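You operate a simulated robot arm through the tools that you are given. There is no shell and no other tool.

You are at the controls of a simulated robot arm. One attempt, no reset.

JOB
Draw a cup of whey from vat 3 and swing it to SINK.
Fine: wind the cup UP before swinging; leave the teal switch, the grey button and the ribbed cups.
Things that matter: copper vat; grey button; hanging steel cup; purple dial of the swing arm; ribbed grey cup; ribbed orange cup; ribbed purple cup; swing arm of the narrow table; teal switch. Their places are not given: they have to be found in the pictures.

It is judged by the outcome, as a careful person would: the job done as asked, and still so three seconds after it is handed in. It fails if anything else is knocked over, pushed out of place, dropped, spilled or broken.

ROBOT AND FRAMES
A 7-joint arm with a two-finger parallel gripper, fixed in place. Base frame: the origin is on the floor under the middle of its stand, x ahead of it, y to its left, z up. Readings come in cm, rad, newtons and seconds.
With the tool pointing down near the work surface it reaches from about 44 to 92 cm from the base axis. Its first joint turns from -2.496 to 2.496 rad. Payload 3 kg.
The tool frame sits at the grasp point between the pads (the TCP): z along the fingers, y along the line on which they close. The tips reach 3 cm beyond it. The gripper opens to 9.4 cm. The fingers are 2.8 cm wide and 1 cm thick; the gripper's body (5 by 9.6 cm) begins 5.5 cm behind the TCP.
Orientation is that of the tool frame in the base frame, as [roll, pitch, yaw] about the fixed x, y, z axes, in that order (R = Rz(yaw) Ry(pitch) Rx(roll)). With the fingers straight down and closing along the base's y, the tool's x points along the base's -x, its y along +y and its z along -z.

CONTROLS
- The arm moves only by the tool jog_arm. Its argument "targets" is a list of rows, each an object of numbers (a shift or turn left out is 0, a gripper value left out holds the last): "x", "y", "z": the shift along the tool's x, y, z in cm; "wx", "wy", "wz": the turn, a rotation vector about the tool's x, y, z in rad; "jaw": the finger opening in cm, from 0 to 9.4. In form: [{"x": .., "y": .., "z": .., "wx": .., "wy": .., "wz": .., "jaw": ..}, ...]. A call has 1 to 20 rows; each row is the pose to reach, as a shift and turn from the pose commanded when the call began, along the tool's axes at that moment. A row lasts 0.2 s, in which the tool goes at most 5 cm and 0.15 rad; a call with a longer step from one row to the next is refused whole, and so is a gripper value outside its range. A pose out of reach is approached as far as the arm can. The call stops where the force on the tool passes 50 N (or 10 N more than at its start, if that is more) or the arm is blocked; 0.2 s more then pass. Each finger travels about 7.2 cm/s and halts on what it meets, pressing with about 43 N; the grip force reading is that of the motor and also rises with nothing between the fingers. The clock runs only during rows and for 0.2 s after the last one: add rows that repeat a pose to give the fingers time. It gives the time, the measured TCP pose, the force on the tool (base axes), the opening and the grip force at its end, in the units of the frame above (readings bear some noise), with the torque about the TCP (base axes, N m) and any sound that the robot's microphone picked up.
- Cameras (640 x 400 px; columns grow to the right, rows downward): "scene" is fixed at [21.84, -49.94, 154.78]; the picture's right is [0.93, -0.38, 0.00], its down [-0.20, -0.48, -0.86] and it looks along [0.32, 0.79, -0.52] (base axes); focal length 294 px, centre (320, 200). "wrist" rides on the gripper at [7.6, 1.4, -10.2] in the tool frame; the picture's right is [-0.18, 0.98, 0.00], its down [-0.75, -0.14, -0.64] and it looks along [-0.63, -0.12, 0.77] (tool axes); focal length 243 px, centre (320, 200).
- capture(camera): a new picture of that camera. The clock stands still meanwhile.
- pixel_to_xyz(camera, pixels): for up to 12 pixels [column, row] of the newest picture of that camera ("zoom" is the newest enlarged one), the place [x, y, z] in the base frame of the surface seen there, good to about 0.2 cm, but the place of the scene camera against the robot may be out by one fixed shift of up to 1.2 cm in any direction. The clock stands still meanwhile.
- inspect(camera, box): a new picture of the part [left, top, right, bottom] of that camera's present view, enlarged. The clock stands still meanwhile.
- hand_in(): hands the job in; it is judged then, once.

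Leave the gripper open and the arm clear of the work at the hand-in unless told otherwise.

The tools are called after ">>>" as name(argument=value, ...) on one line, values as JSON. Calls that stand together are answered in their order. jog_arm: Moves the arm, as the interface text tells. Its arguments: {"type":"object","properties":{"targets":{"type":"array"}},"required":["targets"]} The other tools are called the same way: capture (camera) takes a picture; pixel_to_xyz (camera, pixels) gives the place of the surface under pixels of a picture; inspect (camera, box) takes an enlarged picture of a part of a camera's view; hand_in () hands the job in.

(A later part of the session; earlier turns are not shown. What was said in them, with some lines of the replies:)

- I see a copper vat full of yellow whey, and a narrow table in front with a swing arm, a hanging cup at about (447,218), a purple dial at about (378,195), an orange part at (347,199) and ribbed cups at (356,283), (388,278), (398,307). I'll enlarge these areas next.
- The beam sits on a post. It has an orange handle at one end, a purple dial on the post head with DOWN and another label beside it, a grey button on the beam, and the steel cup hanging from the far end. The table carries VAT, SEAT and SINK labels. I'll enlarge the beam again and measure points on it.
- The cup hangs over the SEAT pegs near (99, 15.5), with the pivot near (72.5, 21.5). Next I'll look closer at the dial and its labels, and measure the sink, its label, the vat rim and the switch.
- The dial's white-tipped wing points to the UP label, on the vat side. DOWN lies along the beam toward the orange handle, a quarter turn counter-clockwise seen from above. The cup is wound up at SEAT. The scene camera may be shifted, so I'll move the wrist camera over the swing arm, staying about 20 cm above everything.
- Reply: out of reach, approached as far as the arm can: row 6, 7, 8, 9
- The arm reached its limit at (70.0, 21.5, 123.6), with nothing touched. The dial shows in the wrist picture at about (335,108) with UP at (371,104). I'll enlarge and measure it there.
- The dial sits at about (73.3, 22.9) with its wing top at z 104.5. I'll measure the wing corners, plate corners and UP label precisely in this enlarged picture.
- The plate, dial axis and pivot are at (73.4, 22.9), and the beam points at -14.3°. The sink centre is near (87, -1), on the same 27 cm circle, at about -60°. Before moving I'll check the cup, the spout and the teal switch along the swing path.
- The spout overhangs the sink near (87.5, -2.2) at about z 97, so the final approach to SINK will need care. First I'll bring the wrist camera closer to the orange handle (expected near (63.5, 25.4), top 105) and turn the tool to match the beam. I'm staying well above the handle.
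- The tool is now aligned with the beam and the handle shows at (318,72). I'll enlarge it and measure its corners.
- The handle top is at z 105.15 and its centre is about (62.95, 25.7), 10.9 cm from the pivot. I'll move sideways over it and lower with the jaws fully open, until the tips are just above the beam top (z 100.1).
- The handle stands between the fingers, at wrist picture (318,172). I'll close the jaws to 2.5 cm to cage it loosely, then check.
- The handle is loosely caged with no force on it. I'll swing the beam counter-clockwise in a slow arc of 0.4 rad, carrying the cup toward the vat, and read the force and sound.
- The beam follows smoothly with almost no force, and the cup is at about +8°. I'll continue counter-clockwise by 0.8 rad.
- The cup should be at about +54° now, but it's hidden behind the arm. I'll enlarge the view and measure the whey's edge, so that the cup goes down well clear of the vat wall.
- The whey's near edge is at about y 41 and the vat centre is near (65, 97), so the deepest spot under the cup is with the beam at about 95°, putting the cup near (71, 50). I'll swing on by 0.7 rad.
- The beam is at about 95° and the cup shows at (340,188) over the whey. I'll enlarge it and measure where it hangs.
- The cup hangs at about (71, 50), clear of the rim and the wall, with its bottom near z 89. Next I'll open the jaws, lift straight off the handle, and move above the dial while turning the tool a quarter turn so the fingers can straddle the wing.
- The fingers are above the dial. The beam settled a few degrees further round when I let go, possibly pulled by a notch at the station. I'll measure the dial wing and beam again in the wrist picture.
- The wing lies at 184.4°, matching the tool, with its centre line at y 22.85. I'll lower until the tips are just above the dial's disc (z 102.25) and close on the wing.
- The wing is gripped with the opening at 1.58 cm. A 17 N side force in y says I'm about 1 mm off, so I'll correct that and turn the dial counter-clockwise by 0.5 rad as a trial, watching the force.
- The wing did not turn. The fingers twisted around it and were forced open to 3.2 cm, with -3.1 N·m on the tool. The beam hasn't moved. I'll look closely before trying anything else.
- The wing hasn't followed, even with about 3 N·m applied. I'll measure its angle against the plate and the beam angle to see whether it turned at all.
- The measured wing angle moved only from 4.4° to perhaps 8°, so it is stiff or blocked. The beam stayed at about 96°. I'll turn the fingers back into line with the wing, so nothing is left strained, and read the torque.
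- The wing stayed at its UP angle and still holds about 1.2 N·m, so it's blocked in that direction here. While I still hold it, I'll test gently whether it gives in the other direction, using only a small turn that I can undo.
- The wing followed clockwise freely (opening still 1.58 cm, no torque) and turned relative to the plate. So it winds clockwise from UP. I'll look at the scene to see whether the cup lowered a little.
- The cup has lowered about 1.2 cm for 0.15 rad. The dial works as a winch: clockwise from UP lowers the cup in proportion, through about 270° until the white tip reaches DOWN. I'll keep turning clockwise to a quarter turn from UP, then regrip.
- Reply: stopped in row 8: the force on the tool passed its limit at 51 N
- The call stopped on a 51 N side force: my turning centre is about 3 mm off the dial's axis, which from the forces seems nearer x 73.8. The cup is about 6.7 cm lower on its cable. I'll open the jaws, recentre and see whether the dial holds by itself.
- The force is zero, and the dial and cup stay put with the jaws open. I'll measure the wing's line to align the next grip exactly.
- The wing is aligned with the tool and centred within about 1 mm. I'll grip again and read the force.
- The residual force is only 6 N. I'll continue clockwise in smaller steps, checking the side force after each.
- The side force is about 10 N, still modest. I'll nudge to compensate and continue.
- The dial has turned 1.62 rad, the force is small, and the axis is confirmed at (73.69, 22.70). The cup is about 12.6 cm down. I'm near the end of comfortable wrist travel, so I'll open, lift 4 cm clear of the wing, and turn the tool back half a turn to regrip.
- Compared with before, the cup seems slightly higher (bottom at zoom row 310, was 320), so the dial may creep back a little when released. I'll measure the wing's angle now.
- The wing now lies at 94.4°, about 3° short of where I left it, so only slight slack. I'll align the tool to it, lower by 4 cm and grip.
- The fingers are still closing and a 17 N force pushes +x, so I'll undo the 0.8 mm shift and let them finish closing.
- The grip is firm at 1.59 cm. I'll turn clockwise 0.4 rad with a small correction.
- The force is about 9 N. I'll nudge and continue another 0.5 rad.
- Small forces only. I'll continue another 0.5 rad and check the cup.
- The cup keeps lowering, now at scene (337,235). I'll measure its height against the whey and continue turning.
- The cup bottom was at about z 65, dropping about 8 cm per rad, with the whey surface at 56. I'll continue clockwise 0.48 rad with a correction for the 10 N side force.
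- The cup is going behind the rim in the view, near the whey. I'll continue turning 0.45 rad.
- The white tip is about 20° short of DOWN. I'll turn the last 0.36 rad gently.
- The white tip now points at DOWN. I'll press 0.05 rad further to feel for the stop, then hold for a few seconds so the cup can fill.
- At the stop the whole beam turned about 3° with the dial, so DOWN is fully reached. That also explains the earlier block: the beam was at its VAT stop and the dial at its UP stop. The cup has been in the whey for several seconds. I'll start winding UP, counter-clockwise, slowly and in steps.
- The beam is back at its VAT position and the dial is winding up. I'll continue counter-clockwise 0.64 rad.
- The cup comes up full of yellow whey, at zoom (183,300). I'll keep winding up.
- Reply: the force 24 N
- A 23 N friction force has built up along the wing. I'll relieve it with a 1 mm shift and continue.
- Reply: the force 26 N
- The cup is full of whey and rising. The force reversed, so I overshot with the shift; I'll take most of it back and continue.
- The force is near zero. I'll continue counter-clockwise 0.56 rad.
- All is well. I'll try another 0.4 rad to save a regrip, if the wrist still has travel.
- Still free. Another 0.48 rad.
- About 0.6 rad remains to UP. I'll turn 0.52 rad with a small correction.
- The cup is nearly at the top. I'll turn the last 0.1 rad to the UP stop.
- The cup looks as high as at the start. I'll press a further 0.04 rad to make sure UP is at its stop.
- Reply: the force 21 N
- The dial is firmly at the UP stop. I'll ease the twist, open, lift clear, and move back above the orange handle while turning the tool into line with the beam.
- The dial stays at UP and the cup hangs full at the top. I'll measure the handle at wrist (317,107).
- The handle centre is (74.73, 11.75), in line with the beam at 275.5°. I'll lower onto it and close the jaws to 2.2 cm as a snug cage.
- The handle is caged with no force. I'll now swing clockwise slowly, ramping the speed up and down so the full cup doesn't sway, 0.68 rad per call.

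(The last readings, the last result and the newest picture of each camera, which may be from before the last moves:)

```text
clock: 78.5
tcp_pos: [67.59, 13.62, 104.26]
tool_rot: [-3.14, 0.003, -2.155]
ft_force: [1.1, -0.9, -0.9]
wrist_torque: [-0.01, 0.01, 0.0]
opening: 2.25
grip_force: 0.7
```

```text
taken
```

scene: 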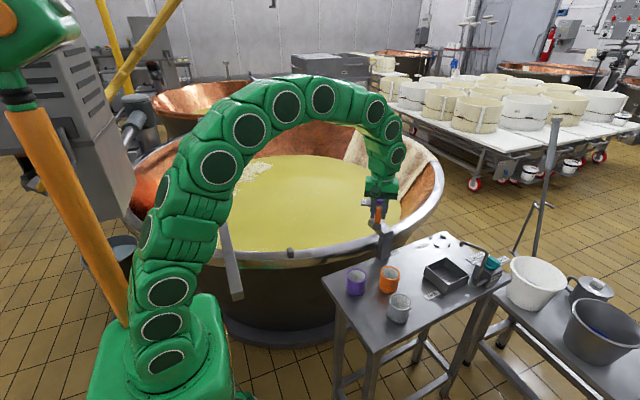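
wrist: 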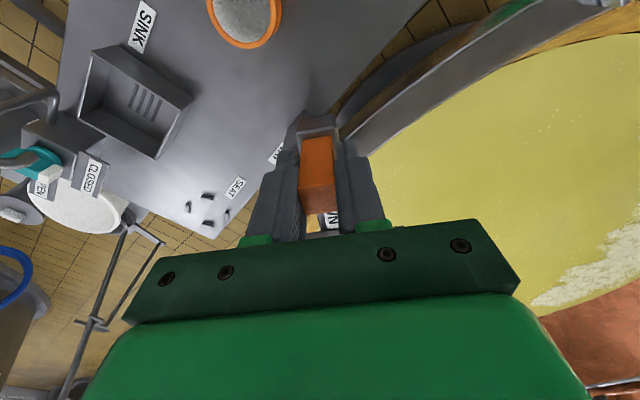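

The beam follows well, now at about +56°, with negligible force. I'll swing the same arc again.

>>> jog_arm(targets=[{"x": 0, "y": 0.11, "wz": 0.01}, {"x": -0.005, "y": 0.332, "wz": 0.03}, {"x": -0.02, "y": 0.663, "wz": 0.06}, {"x": -0.055, "y": 1.103, "wz": 0.1}, {"x": -0.108, "y": 1.542, "wz": 0.14}, {"x": -0.179, "y": 1.978, "wz": 0.18}, {"x": -0.266, "y": 2.411, "wz": 0.22}, {"x": -0.371, "y": 2.841, "wz": 0.26}, {"x": -0.493, "y": 3.265, "wz": 0.3}, {"x": -0.633, "y": 3.685, "wz": 0.34}, {"x": -0.788, "y": 4.099, "wz": 0.38}, {"x": -0.96, "y": 4.506, "wz": 0.42}, {"x": -1.149, "y": 4.906, "wz": 0.46}, {"x": -1.353, "y": 5.298, "wz": 0.5}, {"x": -1.572, "y": 5.681, "wz": 0.54}, {"x": -1.807, "y": 6.056, "wz": 0.58}, {"x": -2.057, "y": 6.42, "wz": 0.62}, {"x": -2.253, "y": 6.687, "wz": 0.65}, {"x": -2.389, "y": 6.862, "wz": 0.67}, {"x": -2.458, "y": 6.948, "wz": 0.68}])

>>> capture(camera="scene")

>>> inspect(camera="scene", box=[336, 150, 464, 230])

>>> capture(camera="wrist")

```text
clock: 82.7
tcp_pos: [63.17, 19.39, 104.35]
tool_rot: [3.139, 0.001, -2.839]
ft_force: [1.0, -1.0, -0.1]
wrist_torque: [0.0, 0.0, -0.03]
opening: 2.28
grip_force: 0.8
```

```text
taken
```

scene: 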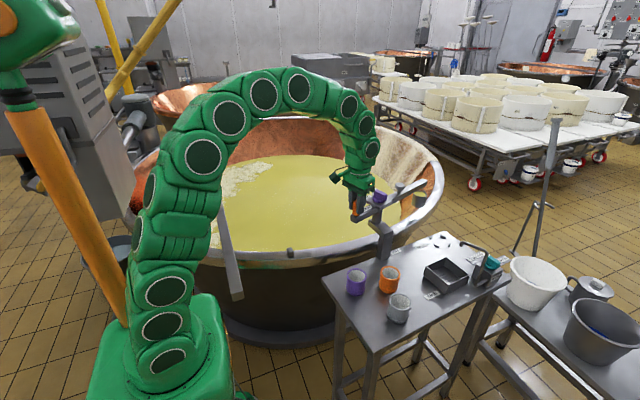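

```text
5.00 times, centred on (400, 190) of scene
```

zoom: 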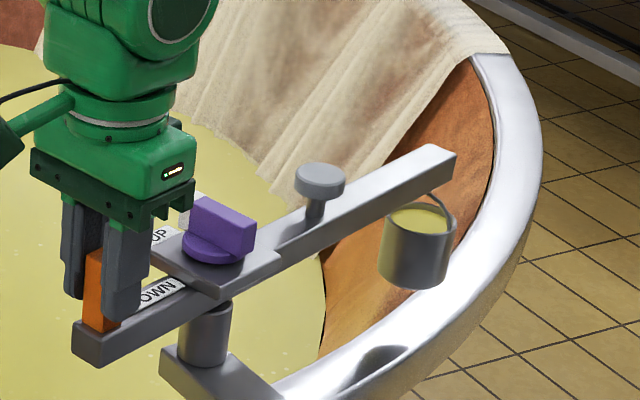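

```text
taken
```

wrist: 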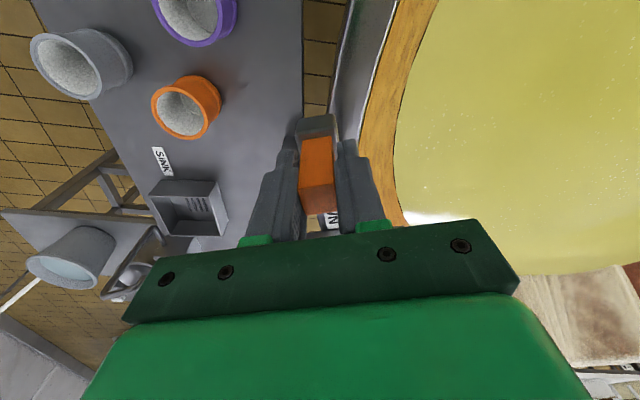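

The cup is full, steady and just crossing the rim, with the beam at about +17°. I'll swing another 0.6 rad to near SEAT, then check the spout clearance.

>>> jog_arm(targets=[{"x": 0, "y": 0.11, "wz": 0.01}, {"x": -0.005, "y": 0.332, "wz": 0.03}, {"x": -0.02, "y": 0.663, "wz": 0.06}, {"x": -0.055, "y": 1.103, "wz": 0.1}, {"x": -0.108, "y": 1.542, "wz": 0.14}, {"x": -0.179, "y": 1.978, "wz": 0.18}, {"x": -0.266, "y": 2.411, "wz": 0.22}, {"x": -0.371, "y": 2.841, "wz": 0.26}, {"x": -0.493, "y": 3.265, "wz": 0.3}, {"x": -0.633, "y": 3.685, "wz": 0.34}, {"x": -0.788, "y": 4.099, "wz": 0.38}, {"x": -0.96, "y": 4.506, "wz": 0.42}, {"x": -1.149, "y": 4.906, "wz": 0.46}, {"x": -1.353, "y": 5.298, "wz": 0.5}, {"x": -1.572, "y": 5.681, "wz": 0.54}, {"x": -1.748, "y": 5.963, "wz": 0.57}, {"x": -1.868, "y": 6.147, "wz": 0.59}, {"x": -1.93, "y": 6.239, "wz": 0.6}])

>>> capture(camera="scene")

>>> inspect(camera="scene", box=[400, 190, 528, 270])

>>> capture(camera="wrist")

```text
clock: 86.5
tcp_pos: [63.05, 25.94, 104.33]
tool_rot: [3.139, 0.003, 2.846]
ft_force: [0.5, -4.2, -0.5]
wrist_torque: [-0.1, 0.02, 0.06]
opening: 2.39
grip_force: 1.9
```

```text
taken
```

scene: 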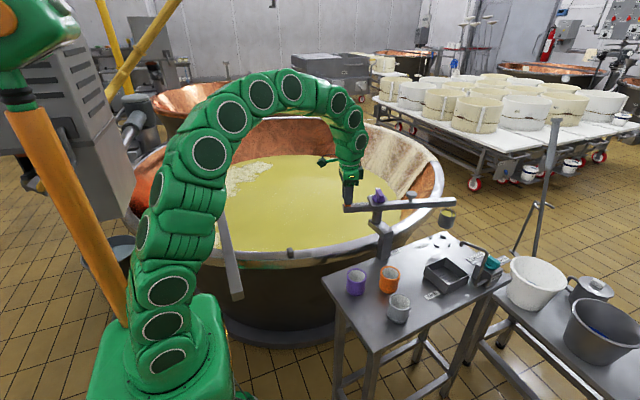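

```text
5.00 times, centred on (464, 230) of scene
```

zoom: 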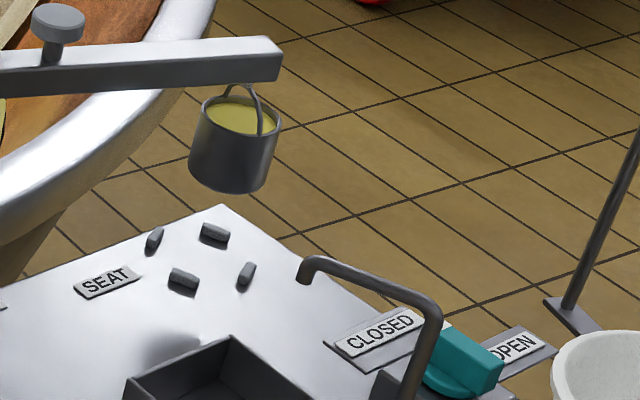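

```text
taken
```

wrist: 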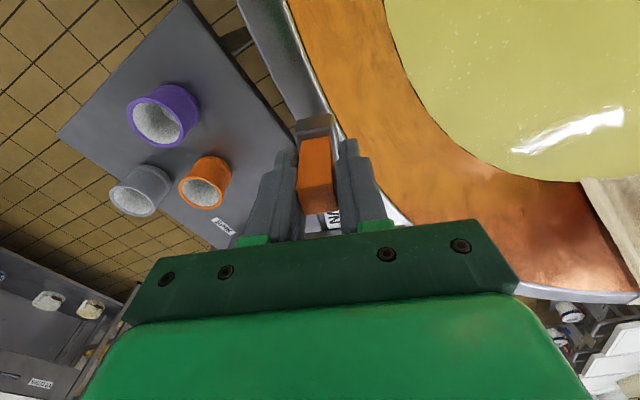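

The cup is full and steady near SEAT. Before going on to SINK I'll measure the spout's height and position against the cup rim, bail and beam underside in the same picture.

>>> pixel_to_xyz(camera="zoom", pixels=[[310, 262], [303, 278], [345, 268], [385, 285], [420, 300], [436, 325], [425, 360], [240, 90], [150, 94], [270, 78], [240, 120], [268, 110]])

>>> inspect(camera="scene", box=[430, 190, 478, 220])

>>> pixel_to_xyz(camera="zoom", pixels=[[200, 200], [270, 95], [340, 115], [390, 110], [225, 215], [250, 300], [380, 300], [320, 350], [300, 160], [250, 110], [405, 245], [270, 185]])

```text
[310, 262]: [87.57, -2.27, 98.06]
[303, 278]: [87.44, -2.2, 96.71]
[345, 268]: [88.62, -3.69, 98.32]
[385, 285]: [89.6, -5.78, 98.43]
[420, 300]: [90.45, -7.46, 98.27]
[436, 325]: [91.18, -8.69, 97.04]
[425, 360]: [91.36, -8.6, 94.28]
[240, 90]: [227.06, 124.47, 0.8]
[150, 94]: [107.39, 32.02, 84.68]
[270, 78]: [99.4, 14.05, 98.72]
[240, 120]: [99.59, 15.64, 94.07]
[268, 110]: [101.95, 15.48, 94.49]
```

```text
13.33 times, centred on (454, 205) of scene
```

zoom: 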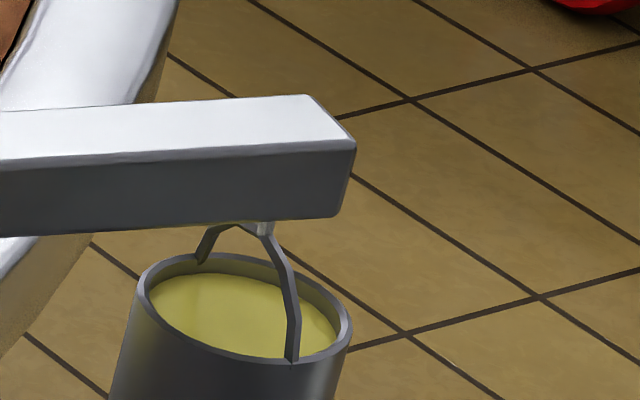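

```text
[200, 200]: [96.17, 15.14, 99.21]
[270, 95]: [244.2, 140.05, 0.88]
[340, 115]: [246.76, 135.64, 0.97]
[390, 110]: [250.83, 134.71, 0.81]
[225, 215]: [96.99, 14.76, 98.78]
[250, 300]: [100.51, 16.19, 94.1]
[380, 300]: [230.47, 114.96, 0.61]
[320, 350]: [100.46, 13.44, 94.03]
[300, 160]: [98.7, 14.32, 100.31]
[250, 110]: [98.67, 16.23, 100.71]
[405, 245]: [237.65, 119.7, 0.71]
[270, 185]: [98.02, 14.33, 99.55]
```

The cup rim (z about 94.3 in scene terms) passes about 2.4 cm under the spout tip (z 96.7). The beam end, at 27.9 cm, just clears the spout, and the sink centre is at about -60°. I'll swing 0.5 rad slowly and look again.

>>> jog_arm(targets=[{"x": 0, "y": 0.11, "wz": 0.01}, {"x": -0.005, "y": 0.332, "wz": 0.03}, {"x": -0.02, "y": 0.663, "wz": 0.06}, {"x": -0.055, "y": 1.103, "wz": 0.1}, {"x": -0.108, "y": 1.542, "wz": 0.14}, {"x": -0.179, "y": 1.978, "wz": 0.18}, {"x": -0.266, "y": 2.411, "wz": 0.22}, {"x": -0.371, "y": 2.841, "wz": 0.26}, {"x": -0.493, "y": 3.265, "wz": 0.3}, {"x": -0.633, "y": 3.685, "wz": 0.34}, {"x": -0.788, "y": 4.099, "wz": 0.38}, {"x": -0.96, "y": 4.506, "wz": 0.42}, {"x": -1.1, "y": 4.806, "wz": 0.45}, {"x": -1.249, "y": 5.103, "wz": 0.48}, {"x": -1.3, "y": 5.2, "wz": 0.49}, {"x": -1.353, "y": 5.298, "wz": 0.5}])

>>> inspect(camera="scene", box=[360, 180, 520, 280])

>>> capture(camera="wrist")

```text
clock: 89.9
tcp_pos: [65.83, 30.7, 104.23]
tool_rot: [3.138, -0.002, 2.344]
ft_force: [0.2, -0.4, -0.9]
wrist_torque: [-0.03, 0.05, 0.01]
opening: 2.24
grip_force: 0.0
```

```text
4.00 times, centred on (440, 230) of scene
```

zoom: 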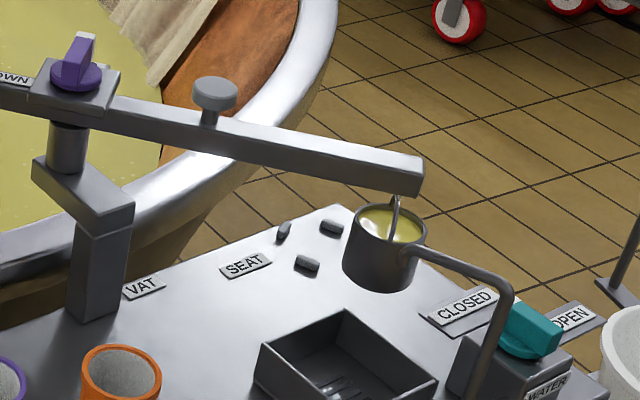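

```text
taken
```

wrist: 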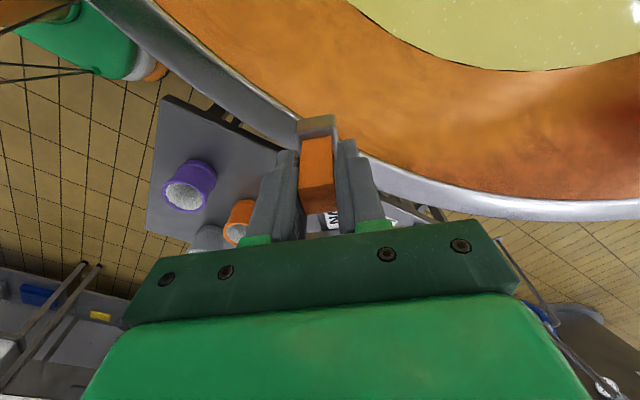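

The beam is at about -45°, the cup full and level, with spout and cup still about 8 cm apart. I'll advance 0.16 rad slowly and check the clearance to the spout closely.

>>> jog_arm(targets=[{"x": 0, "y": 0.11, "wz": 0.01}, {"x": -0.005, "y": 0.332, "wz": 0.03}, {"x": -0.014, "y": 0.552, "wz": 0.05}, {"x": -0.027, "y": 0.773, "wz": 0.07}, {"x": -0.045, "y": 0.993, "wz": 0.09}, {"x": -0.067, "y": 1.213, "wz": 0.11}, {"x": -0.093, "y": 1.432, "wz": 0.13}, {"x": -0.124, "y": 1.651, "wz": 0.15}, {"x": -0.141, "y": 1.76, "wz": 0.16}])

>>> inspect(camera="scene", box=[420, 205, 500, 255])

```text
clock: 91.9
tcp_pos: [67.27, 31.86, 104.39]
tool_rot: [3.138, -0.003, 2.187]
ft_force: [0.3, 0.8, 0.2]
wrist_torque: [0.01, 0.03, 0.03]
opening: 2.2
grip_force: 0.1
```

```text
8.00 times, centred on (460, 230) of scene
```

zoom: 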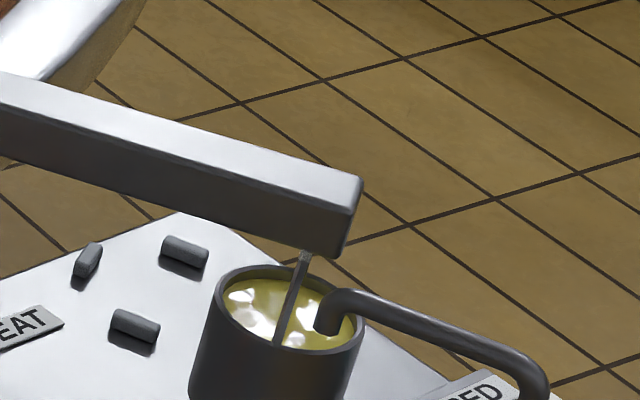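

The spout tip is now just over the cup's rim, with visible space beside the bail and beam end. I'll measure the beam angle exactly before the last few degrees.

>>> pixel_to_xyz(camera="zoom", pixels=[[30, 130], [320, 210], [20, 88], [340, 178], [280, 310], [240, 310], [325, 320], [345, 297], [335, 240], [350, 200], [300, 262], [290, 320]])

```text
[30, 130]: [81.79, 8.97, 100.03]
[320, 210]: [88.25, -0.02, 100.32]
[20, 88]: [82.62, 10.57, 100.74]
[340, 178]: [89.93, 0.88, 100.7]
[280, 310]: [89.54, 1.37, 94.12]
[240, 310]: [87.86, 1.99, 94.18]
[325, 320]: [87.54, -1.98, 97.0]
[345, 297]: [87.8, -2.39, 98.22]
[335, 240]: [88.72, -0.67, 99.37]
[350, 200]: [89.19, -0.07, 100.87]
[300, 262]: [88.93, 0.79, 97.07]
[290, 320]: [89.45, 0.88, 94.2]
```

The beam is at -53.7°, so about 6.5° remains to the sink centre at -60.2°. The beam underside (about z 98.6) is just above the spout's top (about 98.3), so I'll creep 0.06 rad and read the force.

>>> jog_arm(targets=[{"x": 0, "y": 0.055, "wz": 0.005}, {"x": 0, "y": 0.166, "wz": 0.015}, {"x": -0.005, "y": 0.332, "wz": 0.03}, {"x": -0.011, "y": 0.497, "wz": 0.045}, {"x": -0.017, "y": 0.608, "wz": 0.055}, {"x": -0.02, "y": 0.663, "wz": 0.06}, {"x": -0.02, "y": 0.663, "wz": 0.06}])

>>> inspect(camera="scene", box=[420, 205, 500, 255])

```text
clock: 93.5
tcp_pos: [67.8, 32.28, 104.3]
tool_rot: [3.137, -0.002, 2.126]
ft_force: [2.1, 1.2, 0.3]
wrist_torque: [-0.04, 0.0, -0.04]
opening: 2.31
grip_force: 0.9
```

```text
8.00 times, centred on (460, 230) of scene
```

zoom: 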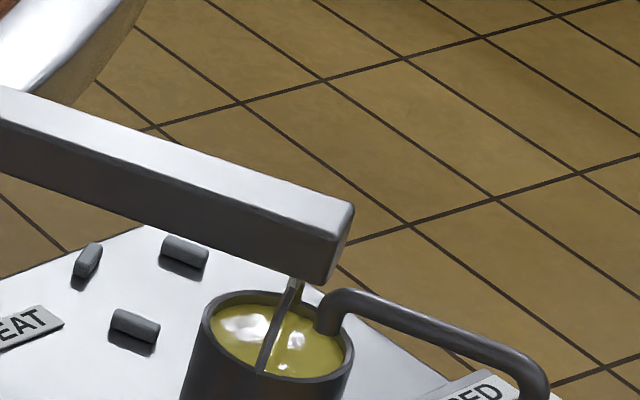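

The handle now presses lightly forward on the leading finger (about 2 N), as if a notch were drawing the beam toward SINK. I'll measure the beam angle again.

>>> pixel_to_xyz(camera="zoom", pixels=[[30, 160], [300, 230], [20, 108], [335, 208], [320, 260], [330, 275], [300, 290], [270, 325], [325, 320], [345, 297], [345, 215], [280, 350]])

>>> inspect(camera="scene", box=[440, 225, 480, 250])

```text
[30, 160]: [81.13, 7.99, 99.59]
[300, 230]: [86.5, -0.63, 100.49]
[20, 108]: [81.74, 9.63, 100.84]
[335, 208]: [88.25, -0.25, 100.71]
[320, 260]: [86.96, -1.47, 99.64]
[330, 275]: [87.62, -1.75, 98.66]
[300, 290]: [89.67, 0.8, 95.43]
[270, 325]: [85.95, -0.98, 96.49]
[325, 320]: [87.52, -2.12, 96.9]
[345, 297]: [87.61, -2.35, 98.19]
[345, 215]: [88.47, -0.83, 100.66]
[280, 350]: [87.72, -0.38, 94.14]
```

```text
16.00 times, centred on (460, 238) of scene
```

zoom: 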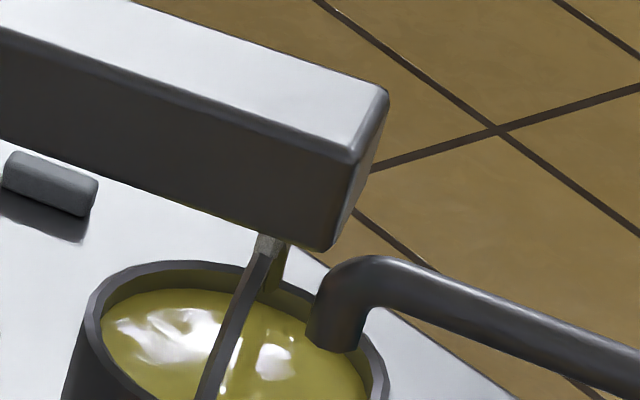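

The beam is at about -57.7°, and the enlarged view shows a gap between the beam's end corner and the spout. Its remaining motion carries it left of the spout. I'll creep the last 0.045 rad.

>>> jog_arm(targets=[{"x": 0, "y": 0.055, "wz": 0.005}, {"x": 0, "y": 0.166, "wz": 0.015}, {"x": -0.003, "y": 0.276, "wz": 0.025}, {"x": -0.007, "y": 0.387, "wz": 0.035}, {"x": -0.01, "y": 0.442, "wz": 0.04}, {"x": -0.011, "y": 0.497, "wz": 0.045}, {"x": -0.011, "y": 0.497, "wz": 0.045}])

>>> inspect(camera="scene", box=[420, 205, 500, 255])

>>> pixel_to_xyz(camera="zoom", pixels=[[30, 180], [290, 250], [20, 130], [325, 230], [310, 270], [280, 340]])

```text
clock: 95.1
tcp_pos: [68.2, 32.6, 104.38]
tool_rot: [3.14, -0.003, 2.082]
ft_force: [-1.5, -1.1, 0.0]
wrist_torque: [-0.02, 0.04, 0.0]
opening: 2.26
grip_force: 0.6
```

```text
8.00 times, centred on (460, 230) of scene
```

zoom: 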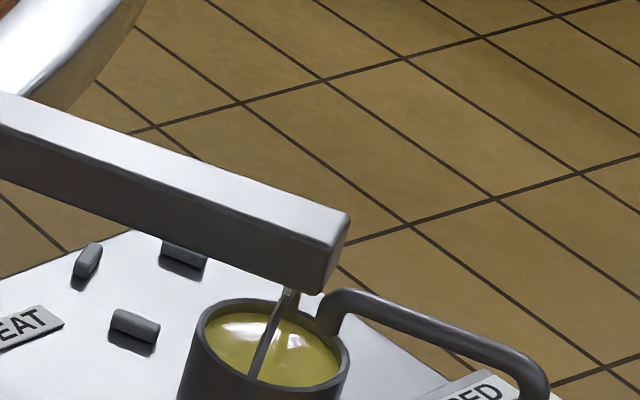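

```text
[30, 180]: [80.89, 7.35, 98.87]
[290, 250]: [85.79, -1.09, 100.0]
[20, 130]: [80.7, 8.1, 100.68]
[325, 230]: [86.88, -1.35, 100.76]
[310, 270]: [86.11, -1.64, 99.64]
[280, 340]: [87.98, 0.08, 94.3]
```

The beam is at about -60°, with a light 2 N resistance. I'll look at the cup over the sink in a wider view.

>>> inspect(camera="scene", box=[400, 220, 496, 300])

>>> capture(camera="wrist")

```text
5.00 times, centred on (448, 260) of scene
```

zoom: 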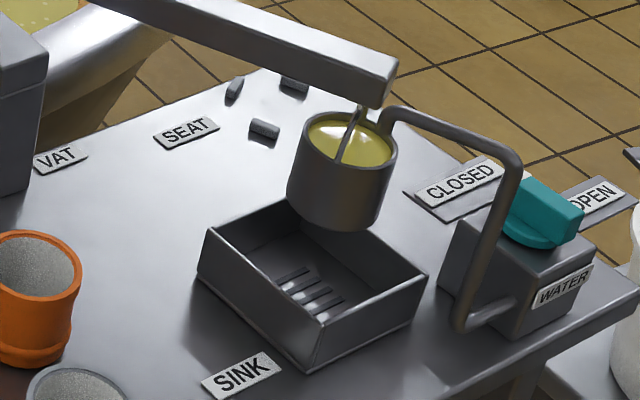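

```text
taken
```

wrist: 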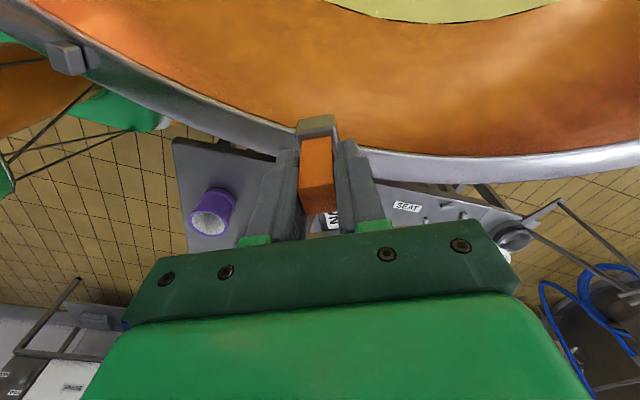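

I'll measure the cup's wall and the sink's rim in this view, to compare their centres.

>>> pixel_to_xyz(camera="zoom", pixels=[[335, 185], [300, 170], [372, 185], [335, 215], [350, 135], [320, 125], [385, 145], [208, 232], [290, 202], [424, 282], [314, 366], [320, 318]])

```text
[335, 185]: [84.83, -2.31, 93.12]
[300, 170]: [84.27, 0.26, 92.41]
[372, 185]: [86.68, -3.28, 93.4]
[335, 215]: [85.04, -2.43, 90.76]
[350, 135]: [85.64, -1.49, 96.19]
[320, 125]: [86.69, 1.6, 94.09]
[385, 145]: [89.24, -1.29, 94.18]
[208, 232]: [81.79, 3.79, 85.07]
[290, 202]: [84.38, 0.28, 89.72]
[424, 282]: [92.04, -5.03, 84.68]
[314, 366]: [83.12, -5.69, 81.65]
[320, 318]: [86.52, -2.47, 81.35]
```

The fitted cup centre is (86.95, -0.5) and the sink centre is (87.06, -0.57), so the cup hangs right over the sink. I'll open the jaws gently and hold still a moment, to see whether the beam stays.

>>> jog_arm(targets=[{"jaw": 2.6}, {"jaw": 3.2}, {"jaw": 4}, {"jaw": 5}, {"jaw": 6}, {"jaw": 6}, {"jaw": 6}])

>>> inspect(camera="scene", box=[400, 220, 496, 300])

>>> capture(camera="wrist")

```text
clock: 96.7
tcp_pos: [68.29, 32.48, 104.32]
tool_rot: [3.14, -0.002, 2.081]
ft_force: [0.1, -0.4, -0.5]
wrist_torque: [0.03, 0.01, 0.0]
opening: 5.99
grip_force: 0.0
```

```text
5.00 times, centred on (448, 260) of scene
```

zoom: 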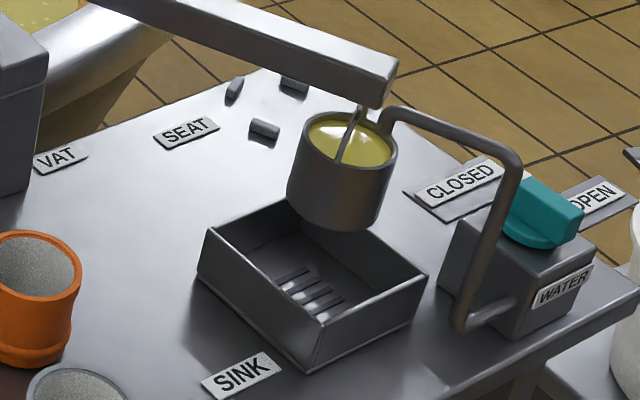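

```text
taken
```

wrist: 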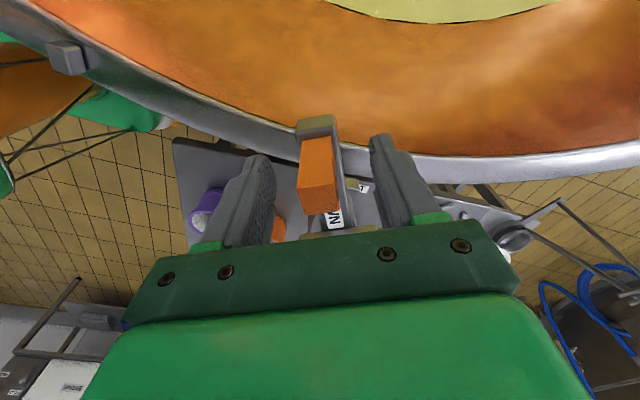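

The beam and cup stay still with the jaws open. I'll lift straight up off the handle, then draw the arm back toward its starting place, well above everything.

>>> jog_arm(targets=[{"z": -2}, {"z": -5}, {"z": -8}, {"z": -11}, {"z": -13, "jaw": 9}, {"x": 1.8, "y": -3.1, "z": -14}, {"x": 3.6, "y": -6.2, "z": -15}, {"x": 5.4, "y": -9.3, "z": -16}, {"x": 7.2, "y": -12.4, "z": -17}, {"x": 9.2, "y": -15.5, "z": -18}, {"x": 9.2, "y": -15.5, "z": -18}, {"x": 9.2, "y": -15.5, "z": -18}])

>>> capture(camera="scene")

>>> inspect(camera="scene", box=[320, 170, 480, 270])

>>> inspect(camera="scene", box=[320, 230, 520, 355])

```text
clock: 99.3
tcp_pos: [50.27, 32.87, 122.17]
tool_rot: [3.141, -0.001, 2.081]
ft_force: [0.3, 0.4, 0.1]
wrist_torque: [-0.02, -0.01, -0.02]
opening: 8.99
grip_force: 0.0
```

```text
taken
```

scene: 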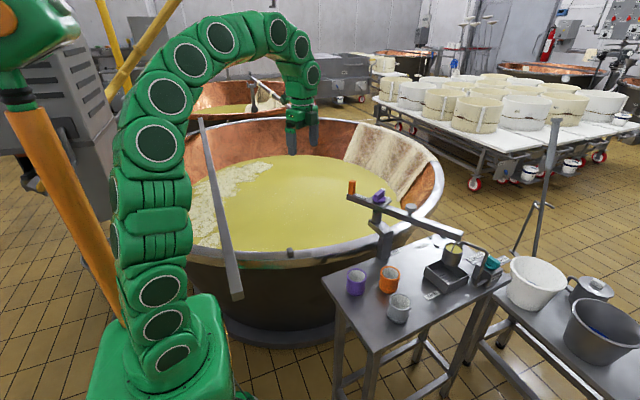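

```text
4.00 times, centred on (400, 220) of scene
```

zoom: 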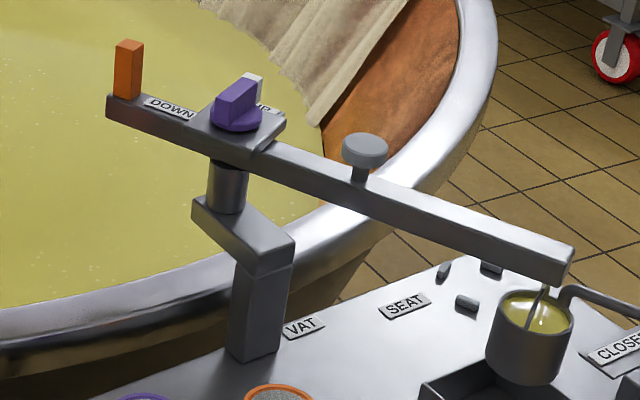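

```text
3.20 times, centred on (420, 292) of scene
```

zoom: 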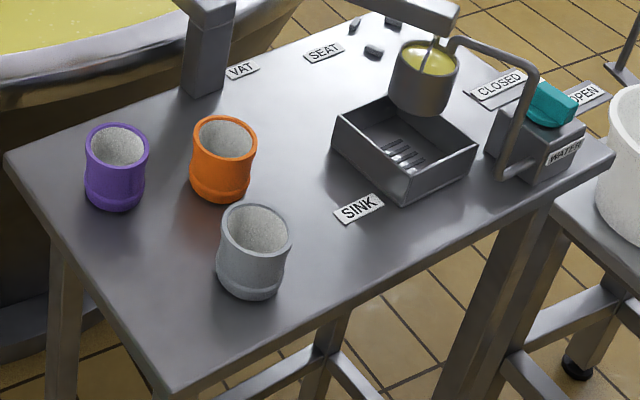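

The full cup hangs over the sink and the dial is at UP. The teal switch, grey button and three ribbed cups are where they were, and the arm is clear with its jaws open. I'll wait a few seconds to confirm nothing drifts.

>>> jog_arm(targets=[{"z": 0}, {"z": 0}, {"z": 0}, {"z": 0}, {"z": 0}, {"z": 0}, {"z": 0}, {"z": 0}, {"z": 0}, {"z": 0}, {"z": 0}, {"z": 0}, {"z": 0}, {"z": 0}, {"z": 0}])

>>> inspect(camera="scene", box=[320, 170, 480, 270])

```text
clock: 102.5
tcp_pos: [50.26, 32.98, 122.16]
tool_rot: [3.141, -0.002, 2.084]
ft_force: [-0.9, -0.2, 1.1]
wrist_torque: [0.02, -0.01, -0.04]
opening: 9.04
grip_force: 0.1
```

```text
4.00 times, centred on (400, 220) of scene
```

zoom: 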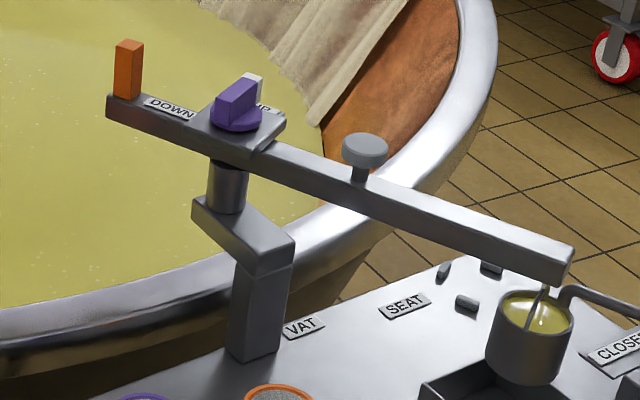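

After three more seconds nothing has moved: the cup is full over the sink and the dial is at UP. I'm handing the job in.

>>> hand_in()

```text
The job is handed in.
```

The steel cup is full of whey and hangs over the sink at SINK. It was wound back UP at the vat before the swing, and the dial is still at UP.

- **Finding DOWN:** From UP, the dial only turns clockwise, about three-quarters of a turn to DOWN. My first try went the other way and pressed it against its stop with about 3 N·m. I saw no movement or damage.
- **Beam at DOWN:** When the dial reached DOWN, the beam turned about 3° with it while the cup was in the whey. It went back to the VAT position as I started winding up.
- **Nothing else disturbed:** I didn't use the teal switch, the grey button or the ribbed cups, and they look unchanged in the last pictures. I saw no spill on the table.
- **Spout clearance:** The beam's end sits only a few millimetres from the water spout. I felt no contact there.

Before the hand-in I waited about three seconds and nothing moved. The arm is drawn back with the gripper open.
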